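You operate a simulated robot arm through the tools that you are given. There is no shell and no other tool.

You run a simulated robot arm. Do the job below in one go: nothing can be reset, and whatever is moved stays where it is left.

JOB
The drive seamer ran hot: let it cool, then check by hand that the belt grips.
Fine: trial knob off, press the trial button and see DEAD. The motor plate burns over 60 C: open the window cover only at 55 C or less. Turn the small pulley a quarter turn or more; the large one must follow. Shut the cover.

Only the result counts: the job must be done as asked and must still hold three seconds after the hand-in. Knocking over, shifting, dropping, spilling or breaking anything else fails it. Lids that push on must go on centred and level and be pressed home; caps that screw on are set level and turned clockwise until they are tight.

ROBOT AND FRAMES
A 7-joint arm with a two-finger parallel gripper, fixed in place. Base frame: the origin is at the foot of the arm, x ahead of it, y to its left, z up. Lengths are in m, angles in rad, forces in N, time in s.
Its first joint turns from -2.304 to 2.304 rad. Payload 3.91 kg.
The tool frame sits at the grasp point between the pads (the TCP): z along the fingers, y along the line on which they close. The tips reach 0.03 m beyond it. The gripper opens to 0.11 m. The fingers are 0.02 m wide and 0.01 m thick; the gripper's body (0.048 by 0.112 m) begins 0.055 m behind the TCP.
Orientation is that of the tool frame in the base frame, as a unit quaternion [x, y, z, w]. With the fingers straight down and closing along the base's y, the tool's x points along the base's -x, its y along +y and its z along -z.

CONTROLS
- The arm moves only by the tool move_arm. Its argument "commands" is a list of rows, each a list of 6 numbers: the shift along the tool's x, y, z in m, then the turn, a rotation vector about the tool's x, y, z in rad. In form: [[x, y, z, rx, ry, rz], ...]. A call has 1 to 20 rows; each row is the pose to reach, as a shift and turn from the pose commanded when the call began, along the tool's axes at that moment. "grip" is the finger opening in m, from 0 to 0.11, set as the call begins (left out, the last holds). Each row takes 0.2 s and may step no farther than 0.05 m and 0.15 rad from the row before; otherwise, or with a gripper value out of range, the whole call is refused. A pose out of reach is approached as far as the arm can. The call stops where the force on the tool passes 40 N (or 10 N more than at its start, if that is more) or the arm is blocked; 0.2 s more then pass. Each finger travels about 0.108 m/s and halts on what it meets, pressing with about 23 N; the grip force reading is that of the motor and also rises with nothing between the fingers. The clock runs only during rows and for 0.2 s after the last one: add rows that repeat a pose to give the fingers time. It gives the time, the measured TCP pose, the force on the tool (base axes), the opening and the grip force at its end, in the units of the frame above (readings bear some noise), with the torque about the TCP (base axes, N m) and any sound that the robot's microphone picked up.
- Cameras (640 x 400 px; columns grow to the right, rows downward): "scene" is fixed at [0.4065, -0.512, 1.4238]; the picture's right is [0.98, -0.20, 0.00], its down [-0.06, -0.31, -0.95] and it looks along [0.19, 0.93, -0.32] (base axes); focal length 349 px, centre (320, 200). "wrist" rides on the gripper at [0.072, 0.017, -0.103] in the tool frame; the picture's right is [-0.23, 0.97, 0.00], its down [-0.76, -0.18, -0.62] and it looks along [-0.61, -0.14, 0.78] (tool axes); focal length 222 px, centre (320, 200). There is no depth. A picture from a camera that has moved, and an enlarged one, comes with that camera's place and axes in the base frame and with its lens. The place of the scene camera against the robot may be out by one fixed shift of up to 0.025 m in any direction.
- capture(camera): a new picture of that camera. The clock stands still meanwhile.
- zoom(camera, box): a new picture of the part [left, top, right, bottom] of that camera's present view, enlarged. The clock stands still meanwhile.
- close_job(): hands the job in; it is judged then, once.

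Places have to be worked out from the pictures, the camera data and where the tool is seen. Open the gripper and draw the arm clear of the work before you hand the job in, unless the task says otherwise.

The tools are called by a JSON object that holds its "method" and its "body". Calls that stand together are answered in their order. move_arm: Moves the arm, as the interface text tells. Its arguments: {"type":"object","properties":{"commands":{"type":"array","items":{"type":"array","items":{"type":"number"}}},"grip":{"type":"number"}},"required":["commands"]} The other tools are called the same way: capture (camera) takes a picture; zoom (camera, box) takes an enlarged picture of a part of a camera's view; close_job () hands the job in.

At the start:

```text
time_s: 0.0
position: [0.3567, 0.5393, 1.3302]
tool_rot: [0.0, 1.0, 0.0, -0.001]
force: [0.3, -0.3, -0.1]
moment: [0.02, -0.02, -0.02]
opening: 0.11
gripper_force: 0.1
```

scene: 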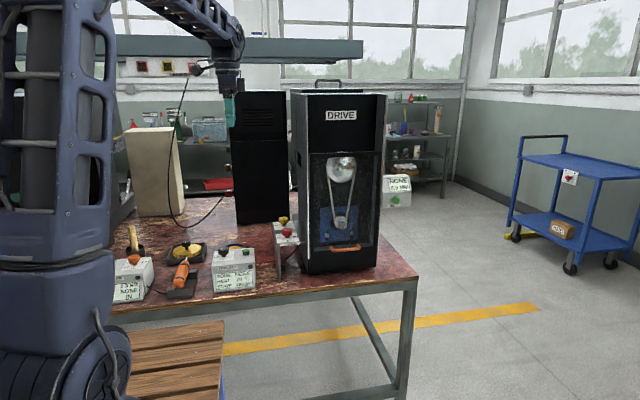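
wrist: 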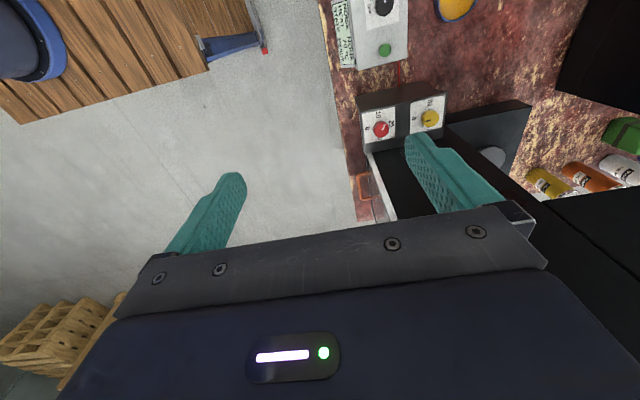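

I start by looking closely at the devices on the bench before moving anything.

{"method": "zoom", "body": {"camera": "scene", "box": [270, 70, 420, 290]}}

{"method": "zoom", "body": {"camera": "scene", "box": [100, 200, 310, 310]}}

{"method": "zoom", "body": {"camera": "scene", "box": [100, 40, 260, 120]}}

{"method": "zoom", "body": {"camera": "wrist", "box": [320, 0, 480, 230]}}

```text
1.82 times, centred on (345, 180) of scene
camera zoom: at [0.4065, -0.512, 1.4238], right [0.98, -0.2, 0.0], down [-0.06, -0.31, -0.95], along [0.19, 0.93, -0.32], focal length 634 px, centre (274, 236)
```

zoom: 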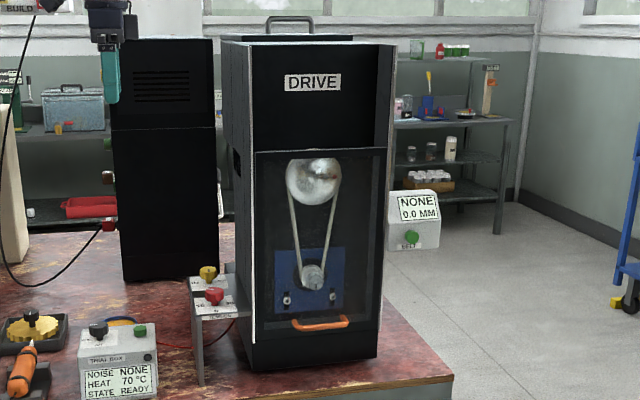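

```text
3.05 times, centred on (205, 255) of scene
camera zoom: at [0.4065, -0.512, 1.4238], right [0.98, -0.2, 0.0], down [-0.06, -0.31, -0.95], along [0.19, 0.93, -0.32], focal length 1063 px, centre (670, 32)
```

zoom: 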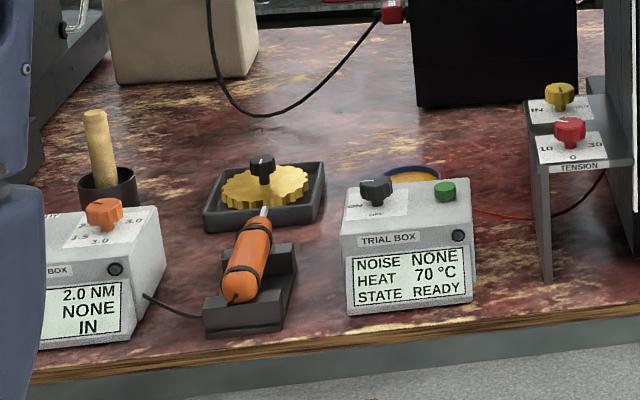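

```text
4.00 times, centred on (180, 80) of scene
camera zoom: at [0.4065, -0.512, 1.4238], right [0.98, -0.2, 0.0], down [-0.06, -0.31, -0.95], along [0.19, 0.93, -0.32], focal length 1396 px, centre (880, 680)
```

zoom: 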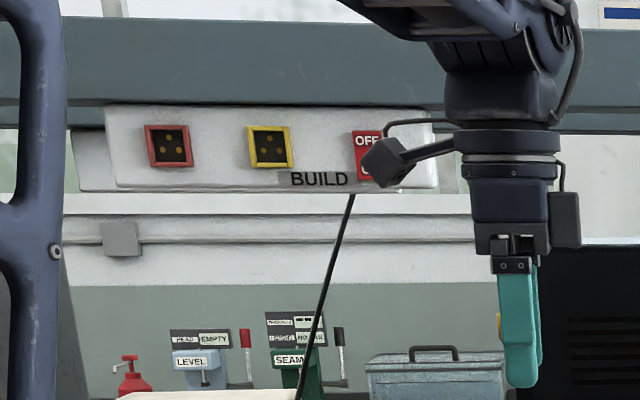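

```text
1.74 times, centred on (400, 115) of wrist
camera zoom: at [0.2837, 0.5568, 1.4336], right [0.23, 0.97, 0.0], down [0.76, -0.18, 0.62], along [0.61, -0.14, -0.78], focal length 386 px, centre (181, 348)
```

zoom: 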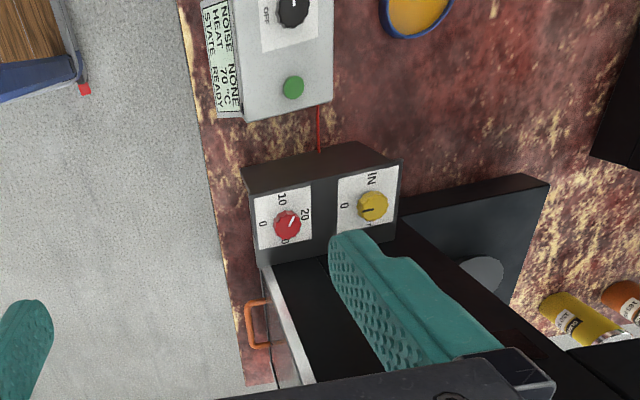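

{"method": "zoom", "body": {"camera": "scene", "box": [205, 230, 275, 300]}}

{"method": "zoom", "body": {"camera": "scene", "box": [300, 140, 390, 270]}}

{"method": "zoom", "body": {"camera": "scene", "box": [260, 205, 320, 280]}}

{"method": "zoom", "body": {"camera": "scene", "box": [285, 75, 395, 160]}}

{"method": "zoom", "body": {"camera": "wrist", "box": [330, 0, 420, 70]}}

```text
5.71 times, centred on (240, 265) of scene
camera zoom: at [0.4065, -0.512, 1.4238], right [0.98, -0.2, 0.0], down [-0.06, -0.31, -0.95], along [0.19, 0.93, -0.32], focal length 1994 px, centre (777, -171)
```

zoom: 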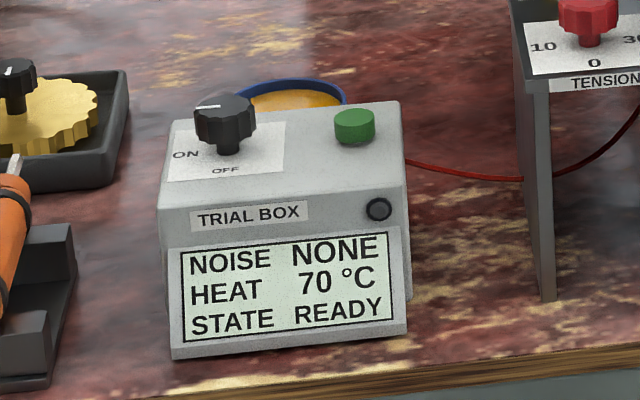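

```text
3.08 times, centred on (345, 205) of scene
camera zoom: at [0.4065, -0.512, 1.4238], right [0.98, -0.2, 0.0], down [-0.06, -0.31, -0.95], along [0.19, 0.93, -0.32], focal length 1073 px, centre (243, 185)
```

zoom: 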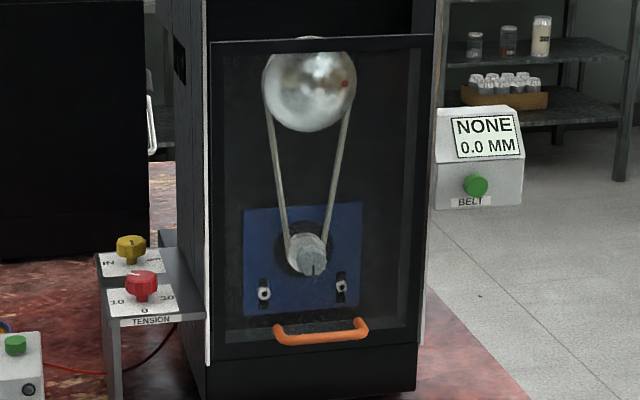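

```text
5.33 times, centred on (290, 242) of scene
camera zoom: at [0.4065, -0.512, 1.4238], right [0.98, -0.2, 0.0], down [-0.06, -0.31, -0.95], along [0.19, 0.93, -0.32], focal length 1861 px, centre (480, -27)
```

zoom: 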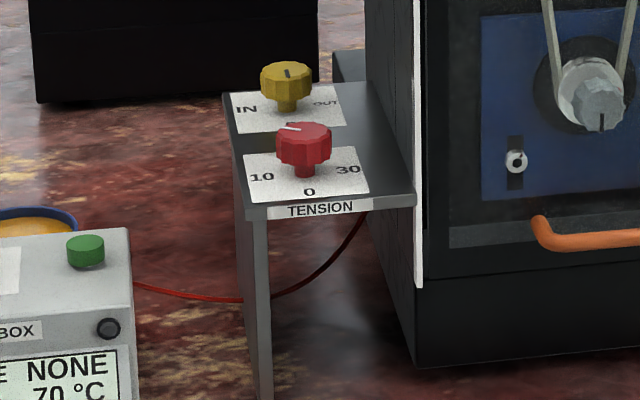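

```text
4.71 times, centred on (340, 118) of scene
camera zoom: at [0.4065, -0.512, 1.4238], right [0.98, -0.2, 0.0], down [-0.06, -0.31, -0.95], along [0.19, 0.93, -0.32], focal length 1642 px, centre (226, 588)
```

zoom: 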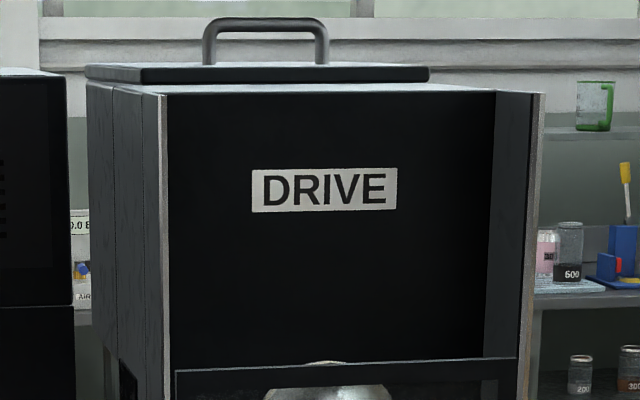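

```text
5.71 times, centred on (375, 35) of wrist
camera zoom: at [0.2837, 0.5568, 1.4336], right [0.23, 0.97, 0.0], down [0.76, -0.18, 0.62], along [0.61, -0.14, -0.78], focal length 1269 px, centre (6, 1143)
```

zoom: 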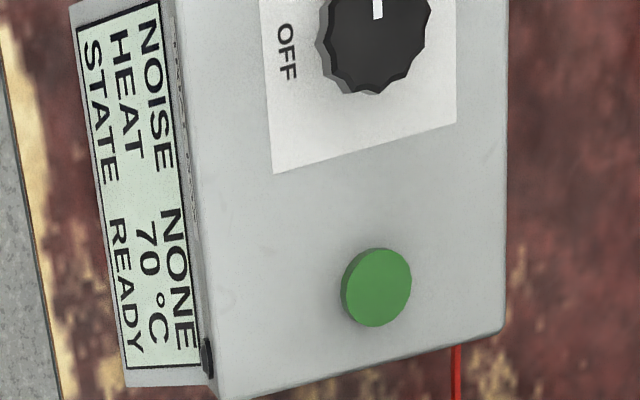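

The trial knob points to ON (toward base -x), OFF is toward -y, and heat reads 70 °C. I place the knob near (0.29, 0.69, 0.84) and the button near (0.37, 0.69, 0.826), and move above the knob to look closer.

{"method": "move_arm", "body": {"commands": [[0.0074, 0.0167, 0.038, 0, 0, 0], [0.0148, 0.0334, 0.076, 0, 0, 0], [0.0222, 0.05, 0.114, 0, 0, 0], [0.0296, 0.0667, 0.152, 0, 0, 0], [0.037, 0.0834, 0.19, 0, 0, 0], [0.0444, 0.1, 0.228, 0, 0, 0], [0.0518, 0.1167, 0.266, 0, 0, 0], [0.0592, 0.1334, 0.304, 0, 0, 0], [0.0667, 0.15, 0.34, 0, 0, 0], [0.0667, 0.15, 0.34, 0, 0, 0]], "grip": 0.11}}

{"method": "capture", "body": {"camera": "wrist"}}

{"method": "capture", "body": {"camera": "scene"}}

```text
time_s: 2.2
position: [0.2913, 0.6912, 0.9917]
tool_rot: [0.001, 1.0, 0.0, 0.0]
force: [0.8, -0.7, 0.2]
moment: [-0.03, 0.04, 0.01]
opening: 0.1098
gripper_force: 0.1
```

```text
taken
camera wrist: at [0.2177, 0.7087, 1.0948], right [0.23, 0.97, 0.0], down [0.76, -0.18, 0.62], along [0.61, -0.14, -0.78], focal length 222 px, centre (320, 200)
```

wrist: 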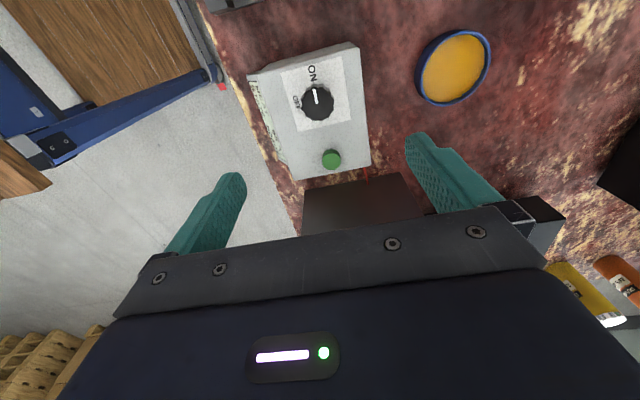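

```text
taken
```

scene: 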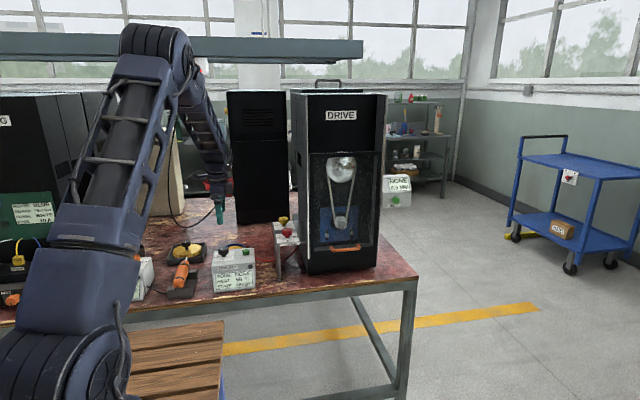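

{"method": "zoom", "body": {"camera": "wrist", "box": [240, 30, 400, 190]}}

{"method": "zoom", "body": {"camera": "scene", "box": [200, 190, 280, 300]}}

```text
2.50 times, centred on (320, 110) of wrist
camera zoom: at [0.2177, 0.7087, 1.0948], right [0.23, 0.97, 0.0], down [0.76, -0.18, 0.62], along [0.61, -0.14, -0.78], focal length 555 px, centre (320, 425)
```

zoom: 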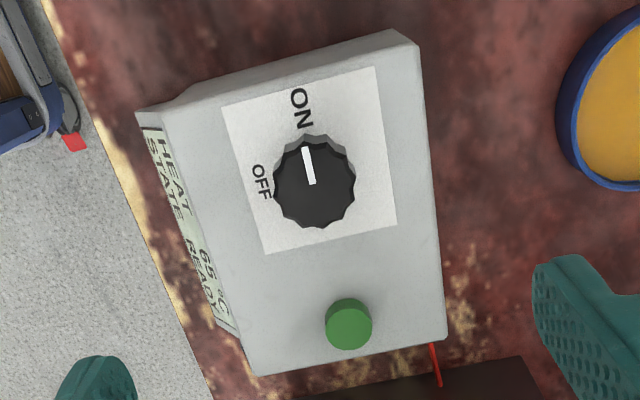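

```text
3.64 times, centred on (240, 245) of scene
camera zoom: at [0.4065, -0.512, 1.4238], right [0.98, -0.2, 0.0], down [-0.06, -0.31, -0.95], along [0.19, 0.93, -0.32], focal length 1269 px, centre (611, 36)
```

zoom: 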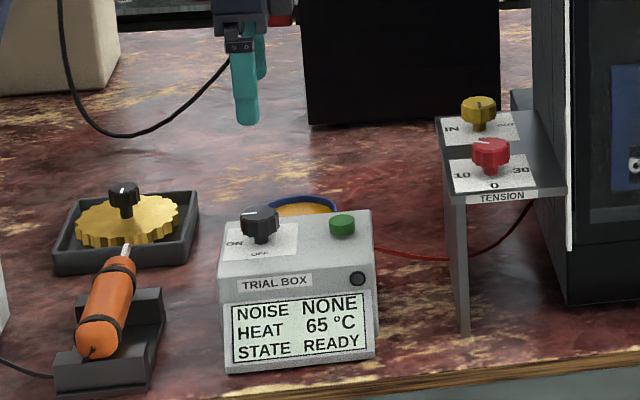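

Heat already fell to 65 °C. I descend to about 5 cm above the knob with a narrower opening to center precisely.

{"method": "move_arm", "body": {"commands": [[0.002, 0, 0.03, 0, 0, 0], [0.004, 0.001, 0.06, 0, 0, 0], [0.004, 0.001, 0.09, 0, 0, 0], [0.004, 0.001, 0.09, 0, 0, 0]], "grip": 0.075}}

{"method": "zoom", "body": {"camera": "wrist", "box": [200, 80, 440, 230]}}

{"method": "zoom", "body": {"camera": "scene", "box": [200, 210, 280, 300]}}

```text
time_s: 3.2
position: [0.2856, 0.6923, 0.9021]
tool_rot: [0.001, 1.0, -0.001, 0.0]
force: [0.7, 0.0, -0.2]
moment: [0.0, 0.0, -0.03]
opening: 0.0752
gripper_force: 0.0
```

```text
2.67 times, centred on (320, 155) of wrist
camera zoom: at [0.2122, 0.7099, 1.005], right [0.23, 0.97, 0.0], down [0.76, -0.18, 0.62], along [0.61, -0.14, -0.78], focal length 592 px, centre (320, 320)
```

zoom: 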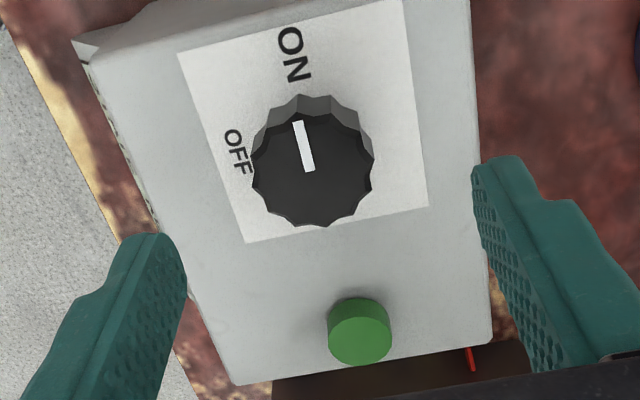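

```text
4.44 times, centred on (240, 255) of scene
camera zoom: at [0.4065, -0.512, 1.4238], right [0.98, -0.2, 0.0], down [-0.06, -0.31, -0.95], along [0.19, 0.93, -0.32], focal length 1550 px, centre (676, -44)
```

zoom: 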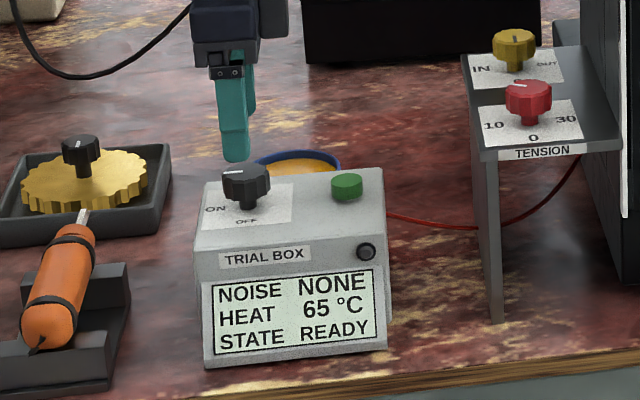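

Knob centre is about (0.285, 0.691), top near 0.843, right under the TCP. I descend so the pads straddle it, then close.

{"method": "move_arm", "body": {"commands": [[0, -0.001, 0.02, 0, 0, 0], [0, -0.001, 0.04, 0, 0, 0], [0, -0.001, 0.048, 0, 0, 0], [0, -0.001, 0.048, 0, 0, 0]], "grip": 0.06}}

{"method": "move_arm", "body": {"commands": [[0, 0, 0, 0, 0, 0], [0, 0, 0, 0, 0, 0], [0, 0, 0, 0, 0, 0]], "grip": 0.02}}

{"method": "zoom", "body": {"camera": "scene", "box": [200, 210, 280, 300]}}

```text
time_s: 4.2
position: [0.2849, 0.6885, 0.8505]
tool_rot: [0.001, 1.0, 0.0, 0.0]
force: [-0.7, 0.0, -0.4]
moment: [0.03, 0.0, -0.02]
opening: 0.06
gripper_force: 0.1
```

```text
time_s: 5.0
position: [0.2843, 0.6914, 0.8528]
tool_rot: [0.0, 1.0, 0.0, 0.0]
force: [0.9, 10.6, -4.8]
moment: [0.33, -0.02, 0.0]
opening: 0.036
gripper_force: 45.0
```

```text
4.44 times, centred on (240, 255) of scene
camera zoom: at [0.4065, -0.512, 1.4238], right [0.98, -0.2, 0.0], down [-0.06, -0.31, -0.95], along [0.19, 0.93, -0.32], focal length 1550 px, centre (676, -44)
```

zoom: 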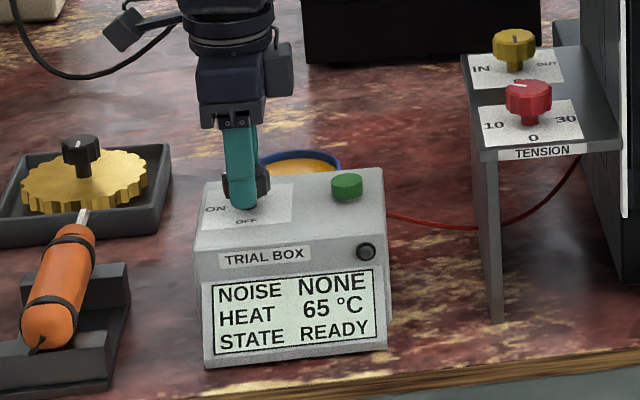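

Gripped (opening 0.036). I relieve the side load by 2.5 mm in +y and turn the knob a quarter turn counterclockwise from above (ON → OFF).

{"method": "move_arm", "body": {"commands": [[0, 0.0025, 0, 0, 0, 0], [0, 0.0025, 0, 0, 0, -0.14], [0, 0.0025, 0, 0, 0, -0.28], [0, 0.0025, 0, 0, 0, -0.42], [0, 0.0025, 0, 0, 0, -0.56], [0, 0.0025, 0, 0, 0, -0.7], [0, 0.0025, 0, 0, 0, -0.84], [0, 0.0025, 0, 0, 0, -0.98], [0, 0.0025, 0, 0, 0, -1.12], [0, 0.0025, 0, 0, 0, -1.26], [0, 0.0025, 0, 0, 0, -1.4], [0, 0.0025, 0, 0, 0, -1.54], [0, 0.0025, 0, 0, 0, -1.57], [0, 0.0025, 0, 0, 0, -1.57]]}}

{"method": "zoom", "body": {"camera": "scene", "box": [200, 210, 280, 300]}}

{"method": "capture", "body": {"camera": "wrist"}}

```text
time_s: 5.8
position: [0.2851, 0.6905, 0.8522]
tool_rot: [-0.126, 0.992, -0.002, -0.001]
force: [-0.1, -13.0, 11.2]
moment: [-0.49, 0.65, -0.01]
opening: 0.0356
gripper_force: 45.0
stopped in row 4: the force on the tool passed its limit at 41 N (the readings are from after the stop); the commanded pose is now the measured one
```

```text
4.44 times, centred on (240, 255) of scene
camera zoom: at [0.4065, -0.512, 1.4238], right [0.98, -0.2, 0.0], down [-0.06, -0.31, -0.95], along [0.19, 0.93, -0.32], focal length 1550 px, centre (676, -44)
```

zoom: 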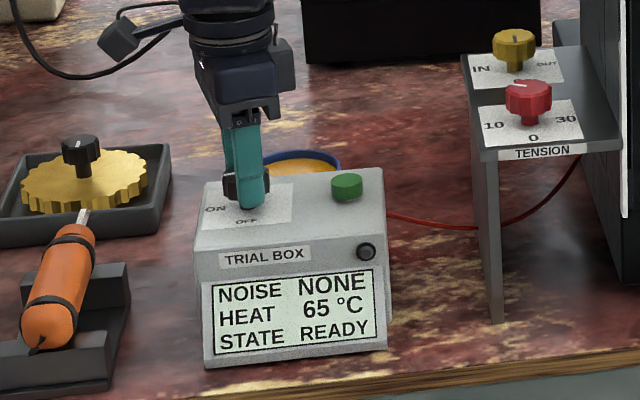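

```text
taken
camera wrist: at [0.2103, 0.6891, 0.9555], right [-0.02, 1.0, 0.0], down [0.78, 0.02, 0.62], along [0.62, 0.01, -0.78], focal length 222 px, centre (320, 200)
```

wrist: 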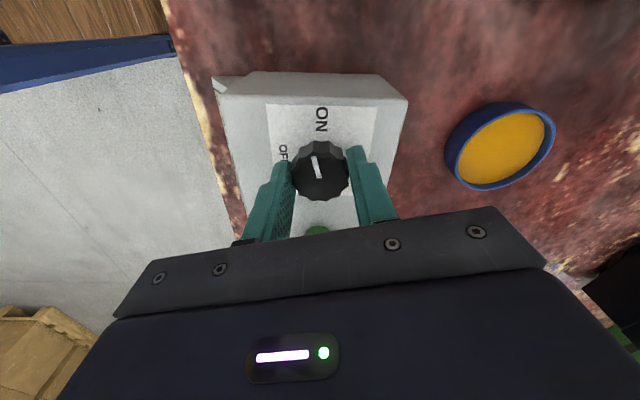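

The turn began (knob followed 0.25 rad) but side load tripped the limit. I release, look to recentre, then regrip.

{"method": "move_arm", "body": {"commands": [[0, 0, -0.001, 0, 0, 0], [0, 0, -0.001, 0, 0, 0]], "grip": 0.06}}

{"method": "zoom", "body": {"camera": "wrist", "box": [220, 90, 420, 240]}}

{"method": "zoom", "body": {"camera": "scene", "box": [215, 225, 265, 275]}}

```text
time_s: 6.4
position: [0.2845, 0.6909, 0.8525]
tool_rot: [-0.126, 0.992, -0.001, -0.001]
force: [0.6, -0.2, 0.5]
moment: [-0.01, 0.02, 0.03]
opening: 0.0599
gripper_force: 0.1
```

```text
2.67 times, centred on (320, 165) of wrist
camera zoom: at [0.2104, 0.6899, 0.956], right [-0.02, 1.0, 0.0], down [0.78, 0.02, 0.62], along [0.62, 0.01, -0.78], focal length 592 px, centre (320, 293)
```

zoom: 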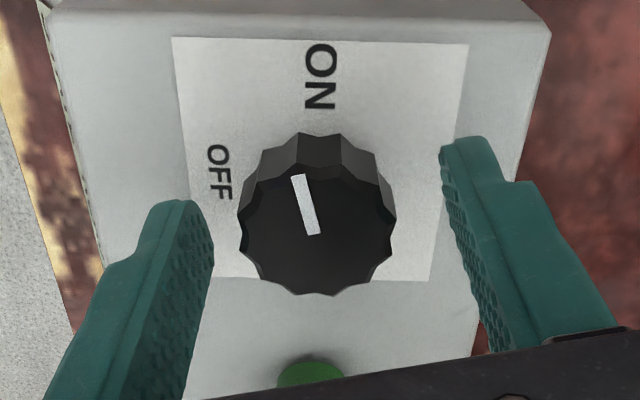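

```text
8.00 times, centred on (240, 250) of scene
camera zoom: at [0.4065, -0.512, 1.4238], right [0.98, -0.2, 0.0], down [-0.06, -0.31, -0.95], along [0.19, 0.93, -0.32], focal length 2791 px, centre (960, -200)
```

zoom: 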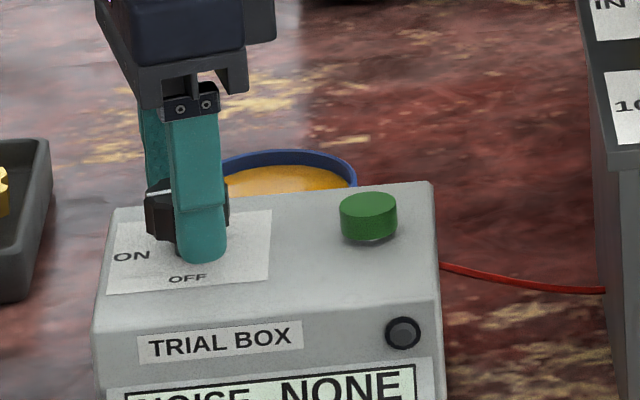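

Refined triangulation puts the knob centre at about (0.287, 0.691). I shift 2.3 mm in +x and regrip.

{"method": "move_arm", "body": {"commands": [[-0.0023, 0, 0, 0, 0, 0], [-0.0023, 0, 0, 0, 0, 0], [-0.0023, 0, 0, 0, 0, 0], [-0.0023, 0, 0, 0, 0, 0]], "grip": 0.02}}

{"method": "move_arm", "body": {"commands": [[0, 0, 0, 0, 0, -0.1], [0, 0, 0, 0, 0, -0.2], [0, 0, 0, 0, 0, -0.2]]}}

```text
time_s: 7.4
position: [0.2874, 0.6897, 0.853]
tool_rot: [-0.127, 0.992, -0.003, 0.0]
force: [-12.0, -26.4, 7.8]
moment: [-0.63, 0.98, 0.03]
opening: 0.0356
gripper_force: 45.3
```

```text
time_s: 8.2
position: [0.2853, 0.691, 0.8534]
tool_rot: [-0.225, 0.974, -0.002, -0.001]
force: [-14.5, -29.7, 3.3]
moment: [-0.61, 0.77, 0.03]
opening: 0.0357
gripper_force: 44.9
```

The knob is rotating with the tool (now ~0.45 rad). The force shows the knob lies slightly toward -x, -y, so I correct by about 1.3/2.7 mm and continue in a short step.

{"method": "move_arm", "body": {"commands": [[0.0023, -0.0019, 0, 0, 0, 0], [0.0023, -0.0019, 0, 0, 0, 0]]}}

{"method": "zoom", "body": {"camera": "wrist", "box": [220, 90, 420, 240]}}

```text
time_s: 8.8
position: [0.287, 0.6901, 0.8527]
tool_rot: [-0.224, 0.975, 0.0, 0.001]
force: [-2.4, 12.9, -7.3]
moment: [0.67, 0.01, -0.05]
opening: 0.0356
gripper_force: 45.2
```

```text
2.67 times, centred on (320, 165) of wrist
camera zoom: at [0.214, 0.6746, 0.9557], right [-0.22, 0.98, 0.0], down [0.76, 0.17, 0.62], along [0.61, 0.14, -0.78], focal length 592 px, centre (320, 293)
```

zoom: 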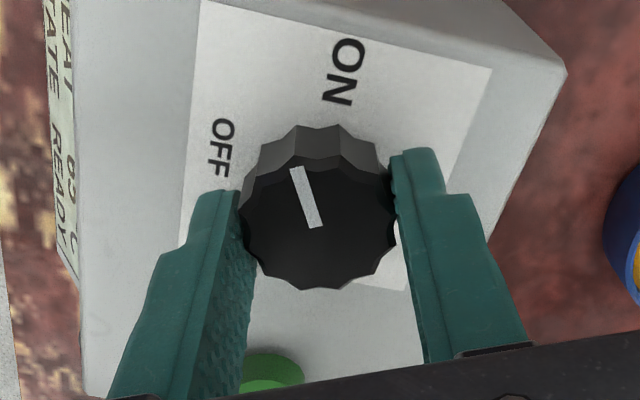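

{"method": "move_arm", "body": {"commands": [[-0.0004, 0.0009, 0, 0, 0, 0], [-0.0004, 0.0009, 0, 0, 0, -0.1], [-0.0004, 0.0009, 0, 0, 0, -0.2], [-0.0004, 0.0009, 0, 0, 0, -0.3], [-0.0004, 0.0009, 0, 0, 0, -0.4], [-0.0004, 0.0009, 0, 0, 0, -0.4]]}}

```text
time_s: 10.2
position: [0.2851, 0.6908, 0.8523]
tool_rot: [-0.414, 0.91, 0.0, -0.001]
force: [3.2, 32.2, -3.0]
moment: [1.08, -0.43, -0.06]
opening: 0.0357
gripper_force: 44.5
```

Force +32 N in y: I shift about 2.5 mm in +y, then continue turning.

{"method": "move_arm", "body": {"commands": [[-0.0019, 0.0016, 0, 0, 0, 0], [-0.0019, 0.0016, 0, 0, 0, 0]]}}

{"method": "move_arm", "body": {"commands": [[0, 0, 0, 0, 0, -0.1], [0, 0, 0, 0, 0, -0.2], [0, 0, 0, 0, 0, -0.3], [0, 0, 0, 0, 0, -0.3]]}}

```text
time_s: 10.8
position: [0.2863, 0.6907, 0.8524]
tool_rot: [-0.414, 0.91, -0.003, -0.003]
force: [-2.6, -2.1, 9.1]
moment: [-0.78, 0.53, 0.03]
opening: 0.036
gripper_force: 45.3
```

```text
time_s: 11.8
position: [0.2851, 0.6901, 0.8516]
tool_rot: [-0.546, 0.838, -0.002, -0.002]
force: [-1.5, -16.0, 7.6]
moment: [-0.53, 0.22, 0.08]
opening: 0.0356
gripper_force: 44.8
```

{"method": "move_arm", "body": {"commands": [[0.0009, -0.0004, 0, 0, 0, 0], [0.0009, -0.0004, 0, 0, 0, -0.1], [0.0009, -0.0004, 0, 0, 0, -0.2], [0.0009, -0.0004, 0, 0, 0, -0.3], [0.0009, -0.0004, 0, 0, 0, -0.41], [0.0009, -0.0004, 0, 0, 0, -0.41]]}}

{"method": "zoom", "body": {"camera": "wrist", "box": [220, 90, 420, 240]}}

{"method": "zoom", "body": {"camera": "scene", "box": [200, 210, 280, 300]}}

```text
time_s: 13.2
position: [0.2838, 0.6915, 0.8526]
tool_rot: [-0.705, 0.71, -0.001, -0.002]
force: [-5.7, 4.2, -10.2]
moment: [0.78, 0.06, -0.45]
opening: 0.0357
gripper_force: 44.8
```

```text
2.67 times, centred on (320, 165) of wrist
camera zoom: at [0.2681, 0.6199, 0.9561], right [-0.97, 0.23, 0.0], down [0.18, 0.76, 0.62], along [0.14, 0.6, -0.78], focal length 592 px, centre (320, 293)
```

zoom: 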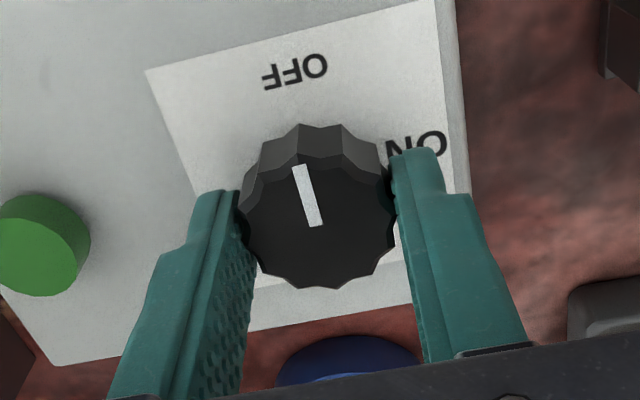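

```text
4.44 times, centred on (240, 255) of scene
camera zoom: at [0.4065, -0.512, 1.4238], right [0.98, -0.2, 0.0], down [-0.06, -0.31, -0.95], along [0.19, 0.93, -0.32], focal length 1550 px, centre (676, -44)
```

zoom: 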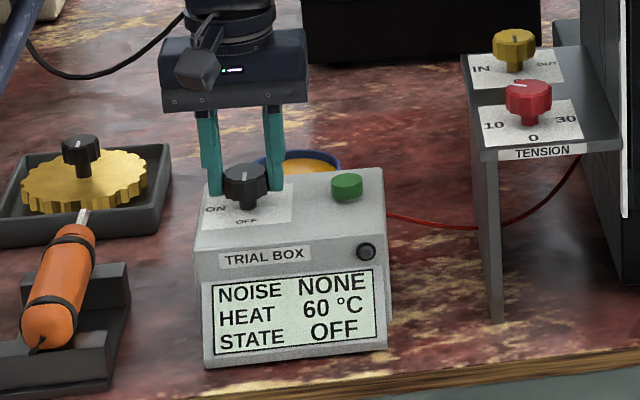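

Display now reads STATE OFF, heat 60 °C. I release, rise, close the fingers and move over the green button.

{"method": "move_arm", "body": {"commands": [[0, 0, 0, 0, 0, 0], [0, 0, 0, 0, 0, 0], [0, 0, -0.03, 0, 0, 0], [0, 0, -0.06, 0, 0, 0]], "grip": 0.06}}

{"method": "move_arm", "body": {"commands": [[0, -0.039, 0, 0, 0, 0], [0, -0.078, 0, 0, 0, 0], [0, -0.078, 0, 0, 0, 0]], "grip": 0.0}}

{"method": "zoom", "body": {"camera": "wrist", "box": [220, 90, 420, 240]}}

{"method": "zoom", "body": {"camera": "scene", "box": [200, 210, 280, 300]}}

```text
time_s: 14.2
position: [0.286, 0.6891, 0.9119]
tool_rot: [-0.704, 0.71, -0.001, -0.003]
force: [-0.3, 0.7, 0.0]
moment: [0.0, 0.01, 0.01]
opening: 0.0599
gripper_force: 0.0
```

```text
time_s: 15.0
position: [0.3648, 0.6904, 0.912]
tool_rot: [-0.704, 0.71, -0.001, -0.002]
force: [-0.8, 0.8, -0.8]
moment: [0.01, -0.04, 0.0]
opening: 0.0
gripper_force: 22.9
```

```text
2.67 times, centred on (320, 165) of wrist
camera zoom: at [0.3475, 0.6185, 1.0157], right [-0.97, 0.24, 0.0], down [0.18, 0.76, 0.62], along [0.15, 0.6, -0.78], focal length 592 px, centre (320, 293)
```

zoom: 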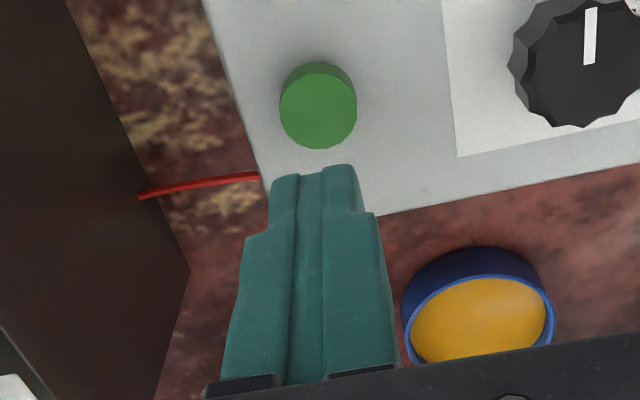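

```text
4.44 times, centred on (240, 255) of scene
camera zoom: at [0.4065, -0.512, 1.4238], right [0.98, -0.2, 0.0], down [-0.06, -0.31, -0.95], along [0.19, 0.93, -0.32], focal length 1550 px, centre (676, -44)
```

zoom: 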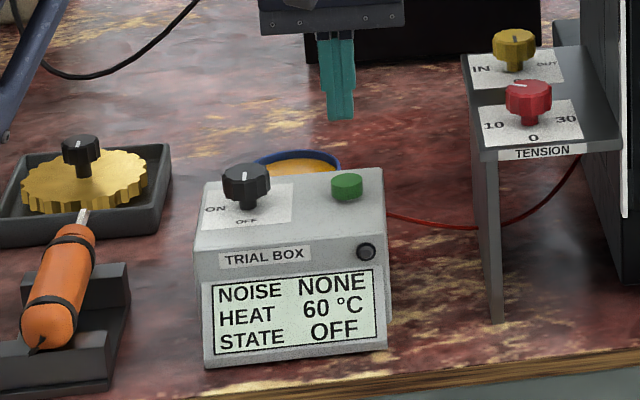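

Button centre works out to about (0.366, 0.694), top ≈0.82. I press down in small steps.

{"method": "move_arm", "body": {"commands": [[-0.003, -0.0015, 0.03, 0, 0, 0], [-0.003, -0.0015, 0.055, 0, 0, 0], [-0.003, -0.0015, 0.06, 0, 0, 0], [-0.003, -0.0015, 0.063, 0, 0, 0], [-0.003, -0.0015, 0.066, 0, 0, 0], [-0.003, -0.0015, 0.069, 0, 0, 0]]}}

{"method": "zoom", "body": {"camera": "scene", "box": [200, 210, 280, 300]}}

```text
time_s: 16.4
position: [0.3652, 0.693, 0.8453]
tool_rot: [-0.704, 0.71, -0.001, -0.001]
force: [-5.4, -10.2, 32.9]
moment: [-0.28, 0.21, -0.01]
opening: 0.0
gripper_force: 23.1
heard: click
```

```text
4.44 times, centred on (240, 255) of scene
camera zoom: at [0.4065, -0.512, 1.4238], right [0.98, -0.2, 0.0], down [-0.06, -0.31, -0.95], along [0.19, 0.93, -0.32], focal length 1550 px, centre (676, -44)
```

zoom: 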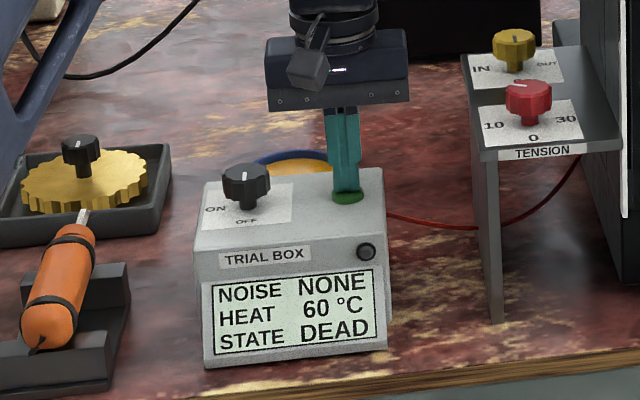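

STATE shows DEAD. I retreat upward and toward -y, then swing the tool to point at the drive's front (+y).

{"method": "move_arm", "body": {"commands": [[0, 0, -0.03, 0, 0, 0], [0, 0, -0.075, 0, 0, 0], [0, 0, -0.12, 0, 0, 0], [0, 0, -0.165, 0, 0, 0], [0, 0, -0.21, 0, 0, 0], [0.04, 0, -0.24, 0, 0, 0], [0.085, 0, -0.25, 0, 0, 0], [0.13, 0, -0.25, 0, 0, 0], [0.175, 0, -0.25, 0, 0, 0], [0.22, 0, -0.25, 0, 0, 0], [0.245, 0, -0.25, 0, 0, 0]]}}

{"method": "zoom", "body": {"camera": "scene", "box": [200, 210, 280, 300]}}

{"method": "capture", "body": {"camera": "scene"}}

```text
time_s: 18.8
position: [0.3645, 0.4483, 1.094]
tool_rot: [-0.705, 0.71, -0.001, -0.002]
force: [-0.3, 0.1, -0.1]
moment: [0.03, 0.0, 0.01]
opening: 0.0
gripper_force: 22.7
```

```text
4.44 times, centred on (240, 255) of scene
camera zoom: at [0.4065, -0.512, 1.4238], right [0.98, -0.2, 0.0], down [-0.06, -0.31, -0.95], along [0.19, 0.93, -0.32], focal length 1550 px, centre (676, -44)
```

zoom: 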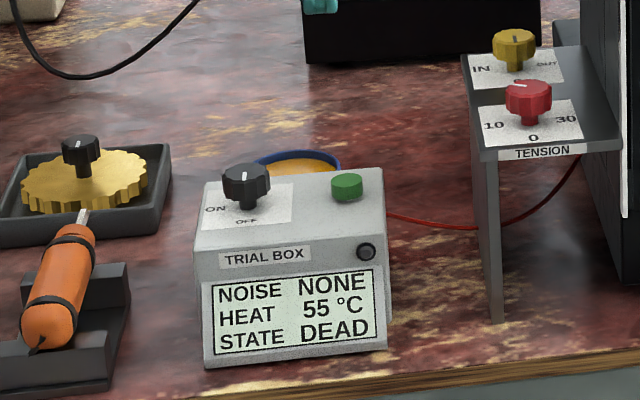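

```text
taken
```

scene: 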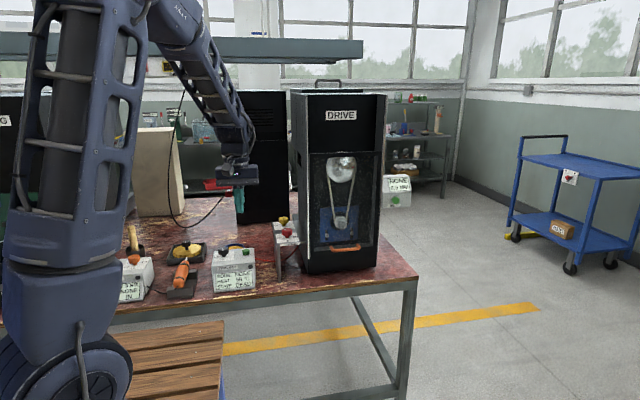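

Heat shows 55 °C (apparently in 5° steps); I'll wait for a lower reading before opening. Now I move in +x and rotate the tool to point at +y.

{"method": "move_arm", "body": {"commands": [[0, -0.03, 0, 0, -0.143, 0], [0, -0.06, 0, 0, -0.286, 0], [0, -0.09, 0, 0, -0.428, 0], [0, -0.12, 0, 0, -0.571, 0], [0, -0.15, 0, 0, -0.714, 0], [0, -0.18, 0, 0, -0.857, 0], [0, -0.21, 0, 0, -1.0, 0], [0, -0.24, 0, 0, -1.142, 0], [0, -0.27, 0, 0, -1.285, 0], [0, -0.3, 0, 0, -1.428, 0], [0, -0.33, 0, 0, -1.571, 0], [0, -0.33, 0, 0, -1.571, 0]]}}

{"method": "capture", "body": {"camera": "scene"}}

{"method": "capture", "body": {"camera": "wrist"}}

```text
time_s: 21.4
position: [0.6937, 0.446, 1.0938]
tool_rot: [-0.499, 0.503, 0.498, 0.501]
force: [-0.3, 0.5, -1.1]
moment: [0.04, 0.02, 0.0]
opening: 0.0
gripper_force: 23.3
```

```text
taken
```

scene: 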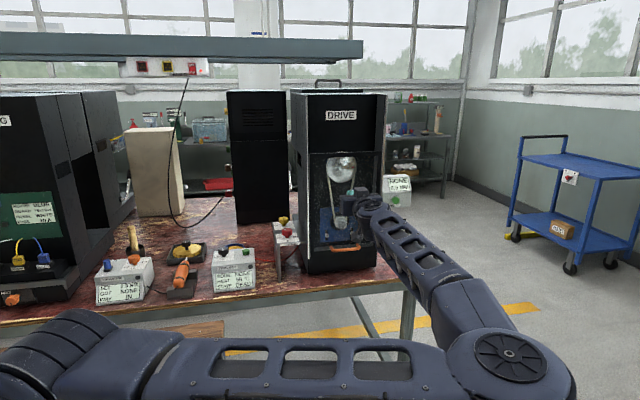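

```text
taken
camera wrist: at [0.6753, 0.3421, 1.0219], right [-0.97, 0.01, 0.23], down [0.17, -0.62, 0.76], along [0.15, 0.78, 0.6], focal length 222 px, centre (320, 200)
```

wrist: 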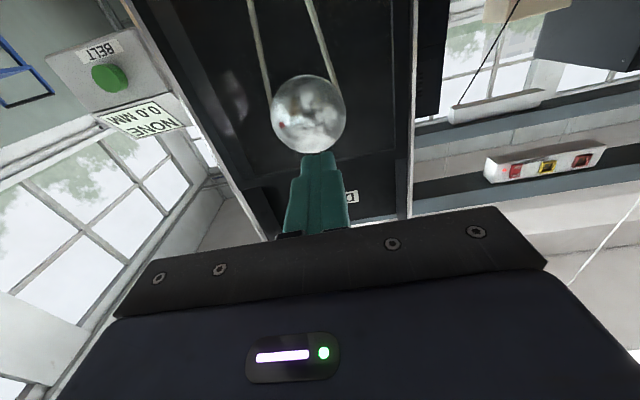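

The tool now faces the drive. I roll it +90° about its axis (camera to the left, fingers closing vertically) while lowering toward handle height, staying well clear in y.

{"method": "move_arm", "body": {"commands": [[0.01, 0, -0.003, 0, 0, 0.143], [0.03, 0, -0.006, 0, 0, 0.286], [0.05, 0, -0.009, 0, 0, 0.428], [0.07, 0, -0.012, 0, 0, 0.571], [0.09, 0, -0.015, 0, 0, 0.714], [0.11, 0, -0.018, 0, 0, 0.857], [0.13, 0, -0.02, 0, 0, 1.0], [0.15, 0, -0.02, 0, 0, 1.142], [0.17, 0, -0.02, 0, 0, 1.285], [0.18, 0, -0.02, 0, 0, 1.428], [0.2, 0, -0.02, 0, 0, 1.571], [0.2, 0, -0.02, 0, 0, 1.571]], "grip": 0.06}}

{"method": "capture", "body": {"camera": "scene"}}

{"method": "capture", "body": {"camera": "wrist"}}

```text
time_s: 24.0
position: [0.693, 0.427, 0.8925]
tool_rot: [0.003, 0.709, 0.706, 0.002]
force: [0.1, 0.0, 0.1]
moment: [0.01, -0.04, 0.01]
opening: 0.0599
gripper_force: 0.0
```

```text
taken
```

scene: 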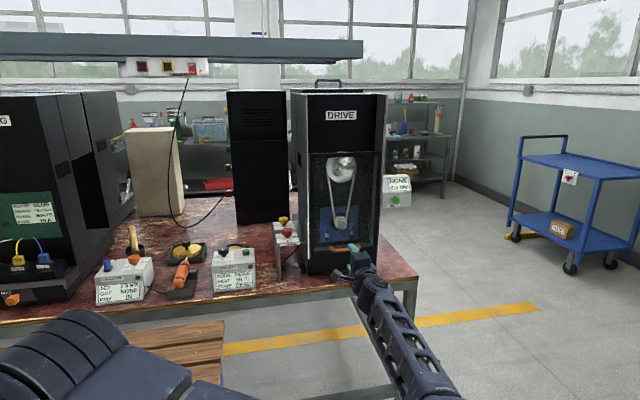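

```text
taken
camera wrist: at [0.6198, 0.3242, 0.9104], right [0.23, 0.0, 0.97], down [0.76, -0.63, -0.18], along [0.61, 0.78, -0.15], focal length 222 px, centre (320, 200)
```

wrist: 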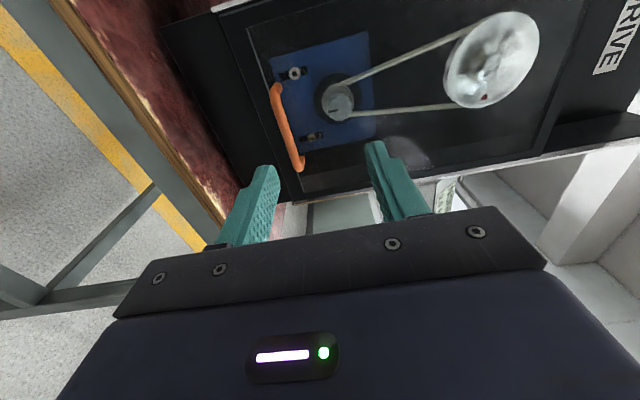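

{"method": "zoom", "body": {"camera": "wrist", "box": [220, 10, 420, 200]}}

{"method": "zoom", "body": {"camera": "wrist", "box": [400, 0, 640, 200]}}

{"method": "zoom", "body": {"camera": "scene", "box": [200, 230, 280, 300]}}

{"method": "zoom", "body": {"camera": "scene", "box": [285, 140, 405, 290]}}

```text
2.11 times, centred on (320, 105) of wrist
camera zoom: at [0.6198, 0.3242, 0.9104], right [0.23, 0.0, 0.97], down [0.76, -0.63, -0.18], along [0.61, 0.78, -0.15], focal length 468 px, centre (320, 400)
```

zoom: 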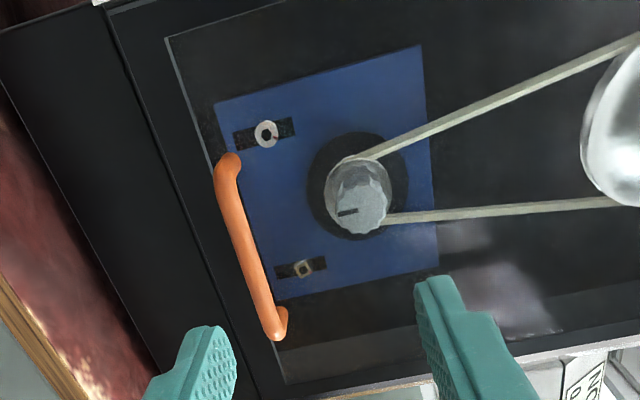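

```text
2.00 times, centred on (520, 100) of wrist
camera zoom: at [0.6198, 0.3242, 0.9104], right [0.23, 0.0, 0.97], down [0.76, -0.63, -0.18], along [0.61, 0.78, -0.15], focal length 444 px, centre (-80, 400)
```

zoom: 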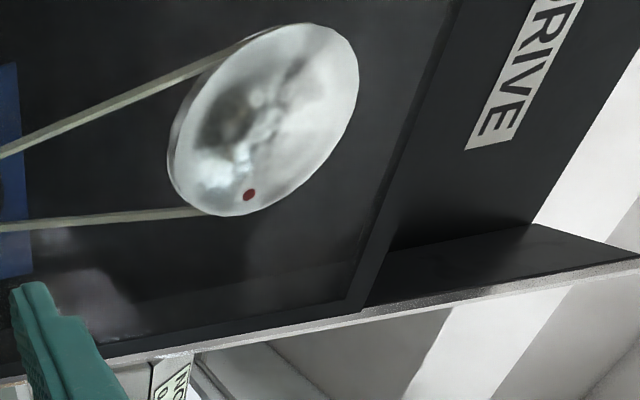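

```text
5.71 times, centred on (240, 265) of scene
camera zoom: at [0.4065, -0.512, 1.4238], right [0.98, -0.2, 0.0], down [-0.06, -0.31, -0.95], along [0.19, 0.93, -0.32], focal length 1994 px, centre (777, -171)
```

zoom: 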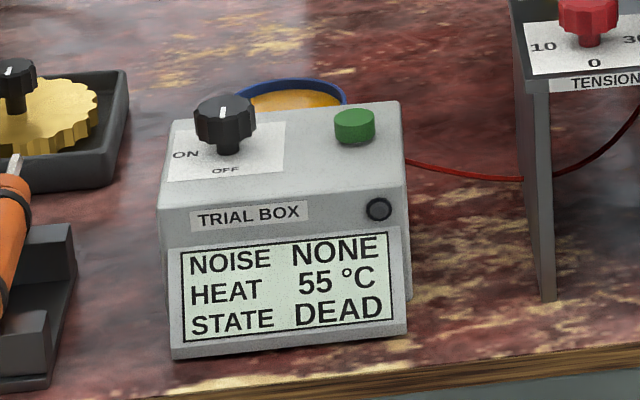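

```text
2.67 times, centred on (345, 215) of scene
camera zoom: at [0.4065, -0.512, 1.4238], right [0.98, -0.2, 0.0], down [-0.06, -0.31, -0.95], along [0.19, 0.93, -0.32], focal length 930 px, centre (253, 160)
```

zoom: 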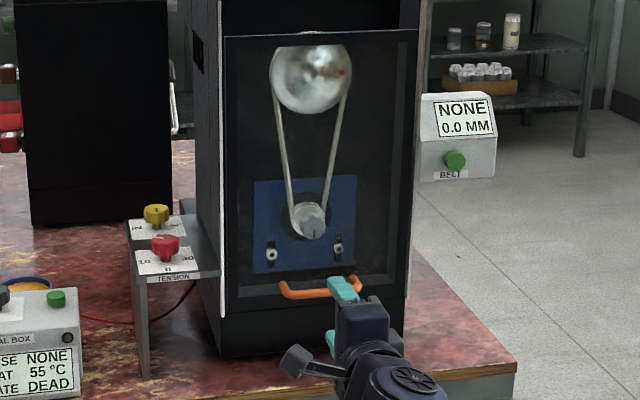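

Marks are visible: a black line on the small pulley's knob and a red dot on the large pulley. I move closer to the handle (about (0.719, 0.60, 0.846)) without touching, to refine it and let it cool more.

{"method": "move_arm", "body": {"commands": [[-0.013, -0.023, 0.01, 0, 0, 0], [-0.026, -0.046, 0.04, 0, 0, 0], [-0.026, -0.046, 0.07, 0, 0, 0], [-0.026, -0.046, 0.1, 0, 0, 0], [-0.026, -0.046, 0.1, 0, 0, 0]]}}

{"method": "capture", "body": {"camera": "wrist"}}

{"method": "zoom", "body": {"camera": "scene", "box": [285, 200, 405, 290]}}

{"method": "zoom", "body": {"camera": "scene", "box": [200, 230, 280, 300]}}

```text
time_s: 25.2
position: [0.7199, 0.525, 0.8466]
tool_rot: [0.003, 0.708, 0.706, 0.002]
force: [0.3, 0.0, 0.0]
moment: [0.01, 0.0, 0.01]
opening: 0.0599
gripper_force: 0.0
```

```text
taken
camera wrist: at [0.6472, 0.4235, 0.8649], right [0.23, 0.0, 0.97], down [0.76, -0.63, -0.18], along [0.61, 0.78, -0.15], focal length 222 px, centre (320, 200)
```

wrist: 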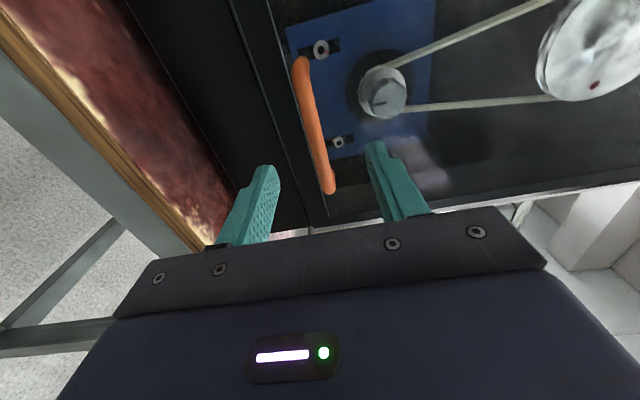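

```text
4.44 times, centred on (345, 245) of scene
camera zoom: at [0.4065, -0.512, 1.4238], right [0.98, -0.2, 0.0], down [-0.06, -0.31, -0.95], along [0.19, 0.93, -0.32], focal length 1550 px, centre (209, 0)
```

zoom: 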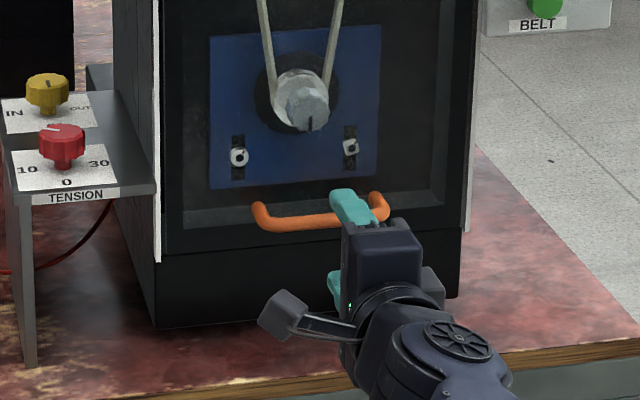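

```text
5.71 times, centred on (240, 265) of scene
camera zoom: at [0.4065, -0.512, 1.4238], right [0.98, -0.2, 0.0], down [-0.06, -0.31, -0.95], along [0.19, 0.93, -0.32], focal length 1994 px, centre (777, -171)
```

zoom: 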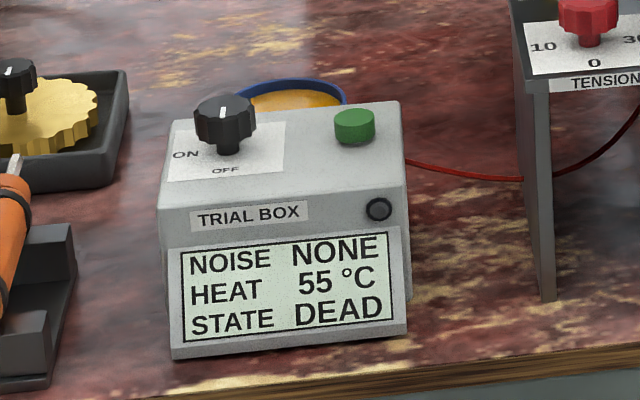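

{"method": "move_arm", "body": {"commands": [[0, 0, 0.025, 0, 0, 0], [0, 0, 0.045, 0, 0, 0], [0, 0, 0.045, 0, 0, 0]]}}

{"method": "zoom", "body": {"camera": "wrist", "box": [220, 20, 460, 230]}}

{"method": "zoom", "body": {"camera": "scene", "box": [200, 230, 280, 300]}}

```text
time_s: 26.0
position: [0.7208, 0.5698, 0.8475]
tool_rot: [0.004, 0.708, 0.706, 0.003]
force: [0.2, 0.2, 0.3]
moment: [0.03, -0.01, 0.0]
opening: 0.0601
gripper_force: 0.1
```

```text
1.90 times, centred on (340, 125) of wrist
camera zoom: at [0.6472, 0.4679, 0.8648], right [0.23, 0.0, 0.97], down [0.76, -0.63, -0.18], along [0.61, 0.78, -0.15], focal length 423 px, centre (282, 343)
```

zoom: 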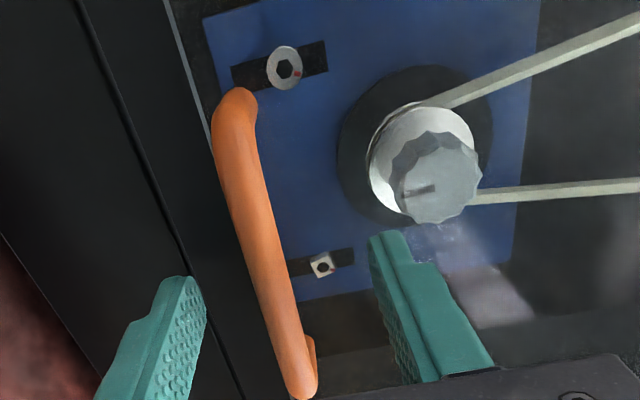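

```text
5.71 times, centred on (240, 265) of scene
camera zoom: at [0.4065, -0.512, 1.4238], right [0.98, -0.2, 0.0], down [-0.06, -0.31, -0.95], along [0.19, 0.93, -0.32], focal length 1994 px, centre (777, -171)
```

zoom: 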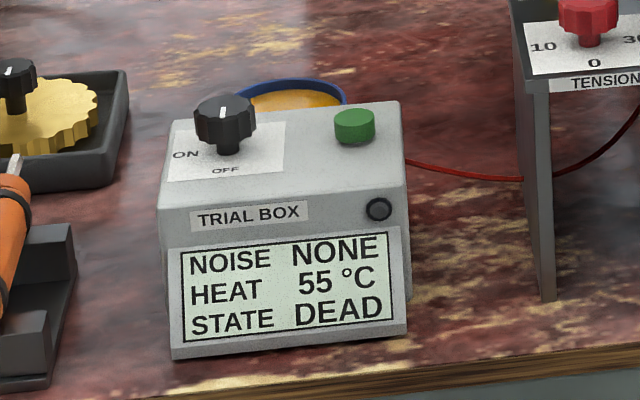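

Bar sits at about y≈0.60, z≈0.846, between the open fingers. I advance so the pads reach around it and close gently on it, without lifting yet.

{"method": "move_arm", "body": {"commands": [[0, -0.001, 0.012, 0, 0, 0], [0, -0.001, 0.022, 0, 0, 0], [0, -0.001, 0.022, 0, 0, 0]]}}

{"method": "zoom", "body": {"camera": "wrist", "box": [220, 20, 460, 230]}}

{"method": "zoom", "body": {"camera": "scene", "box": [285, 200, 405, 290]}}

```text
time_s: 26.7
position: [0.7196, 0.5907, 0.846]
tool_rot: [0.003, 0.708, 0.706, 0.002]
force: [-4.7, -19.0, 0.3]
moment: [0.62, -0.13, 0.32]
opening: 0.0597
gripper_force: 0.1
stopped in row 3: the force on the tool passed its limit at 42 N (the readings are from after the stop); the commanded pose is now the measured one
```

```text
1.90 times, centred on (340, 125) of wrist
camera zoom: at [0.6472, 0.4883, 0.8636], right [0.23, 0.0, 0.97], down [0.76, -0.63, -0.18], along [0.61, 0.78, -0.14], focal length 423 px, centre (282, 343)
```

zoom: 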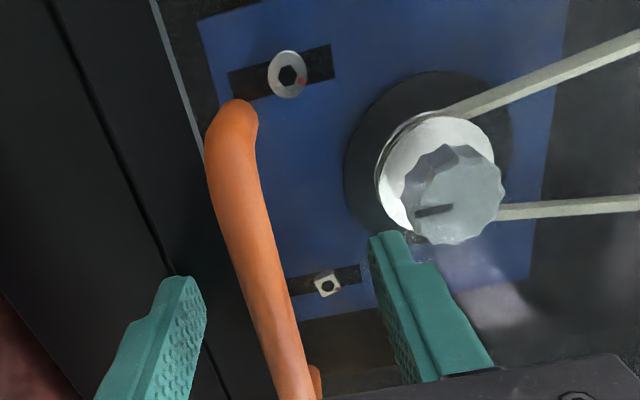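

```text
4.44 times, centred on (345, 245) of scene
camera zoom: at [0.4065, -0.512, 1.4238], right [0.98, -0.2, 0.0], down [-0.06, -0.31, -0.95], along [0.19, 0.93, -0.32], focal length 1550 px, centre (209, 0)
```

zoom: 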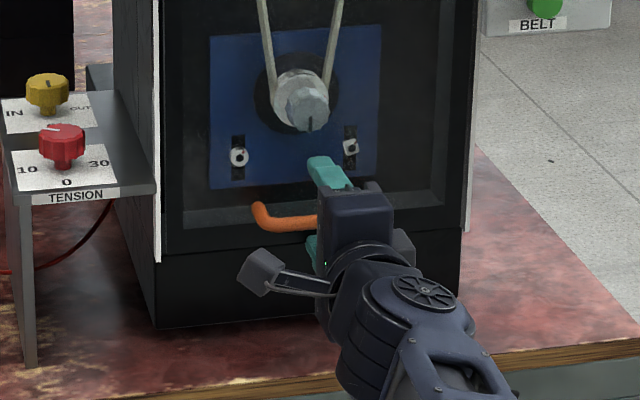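

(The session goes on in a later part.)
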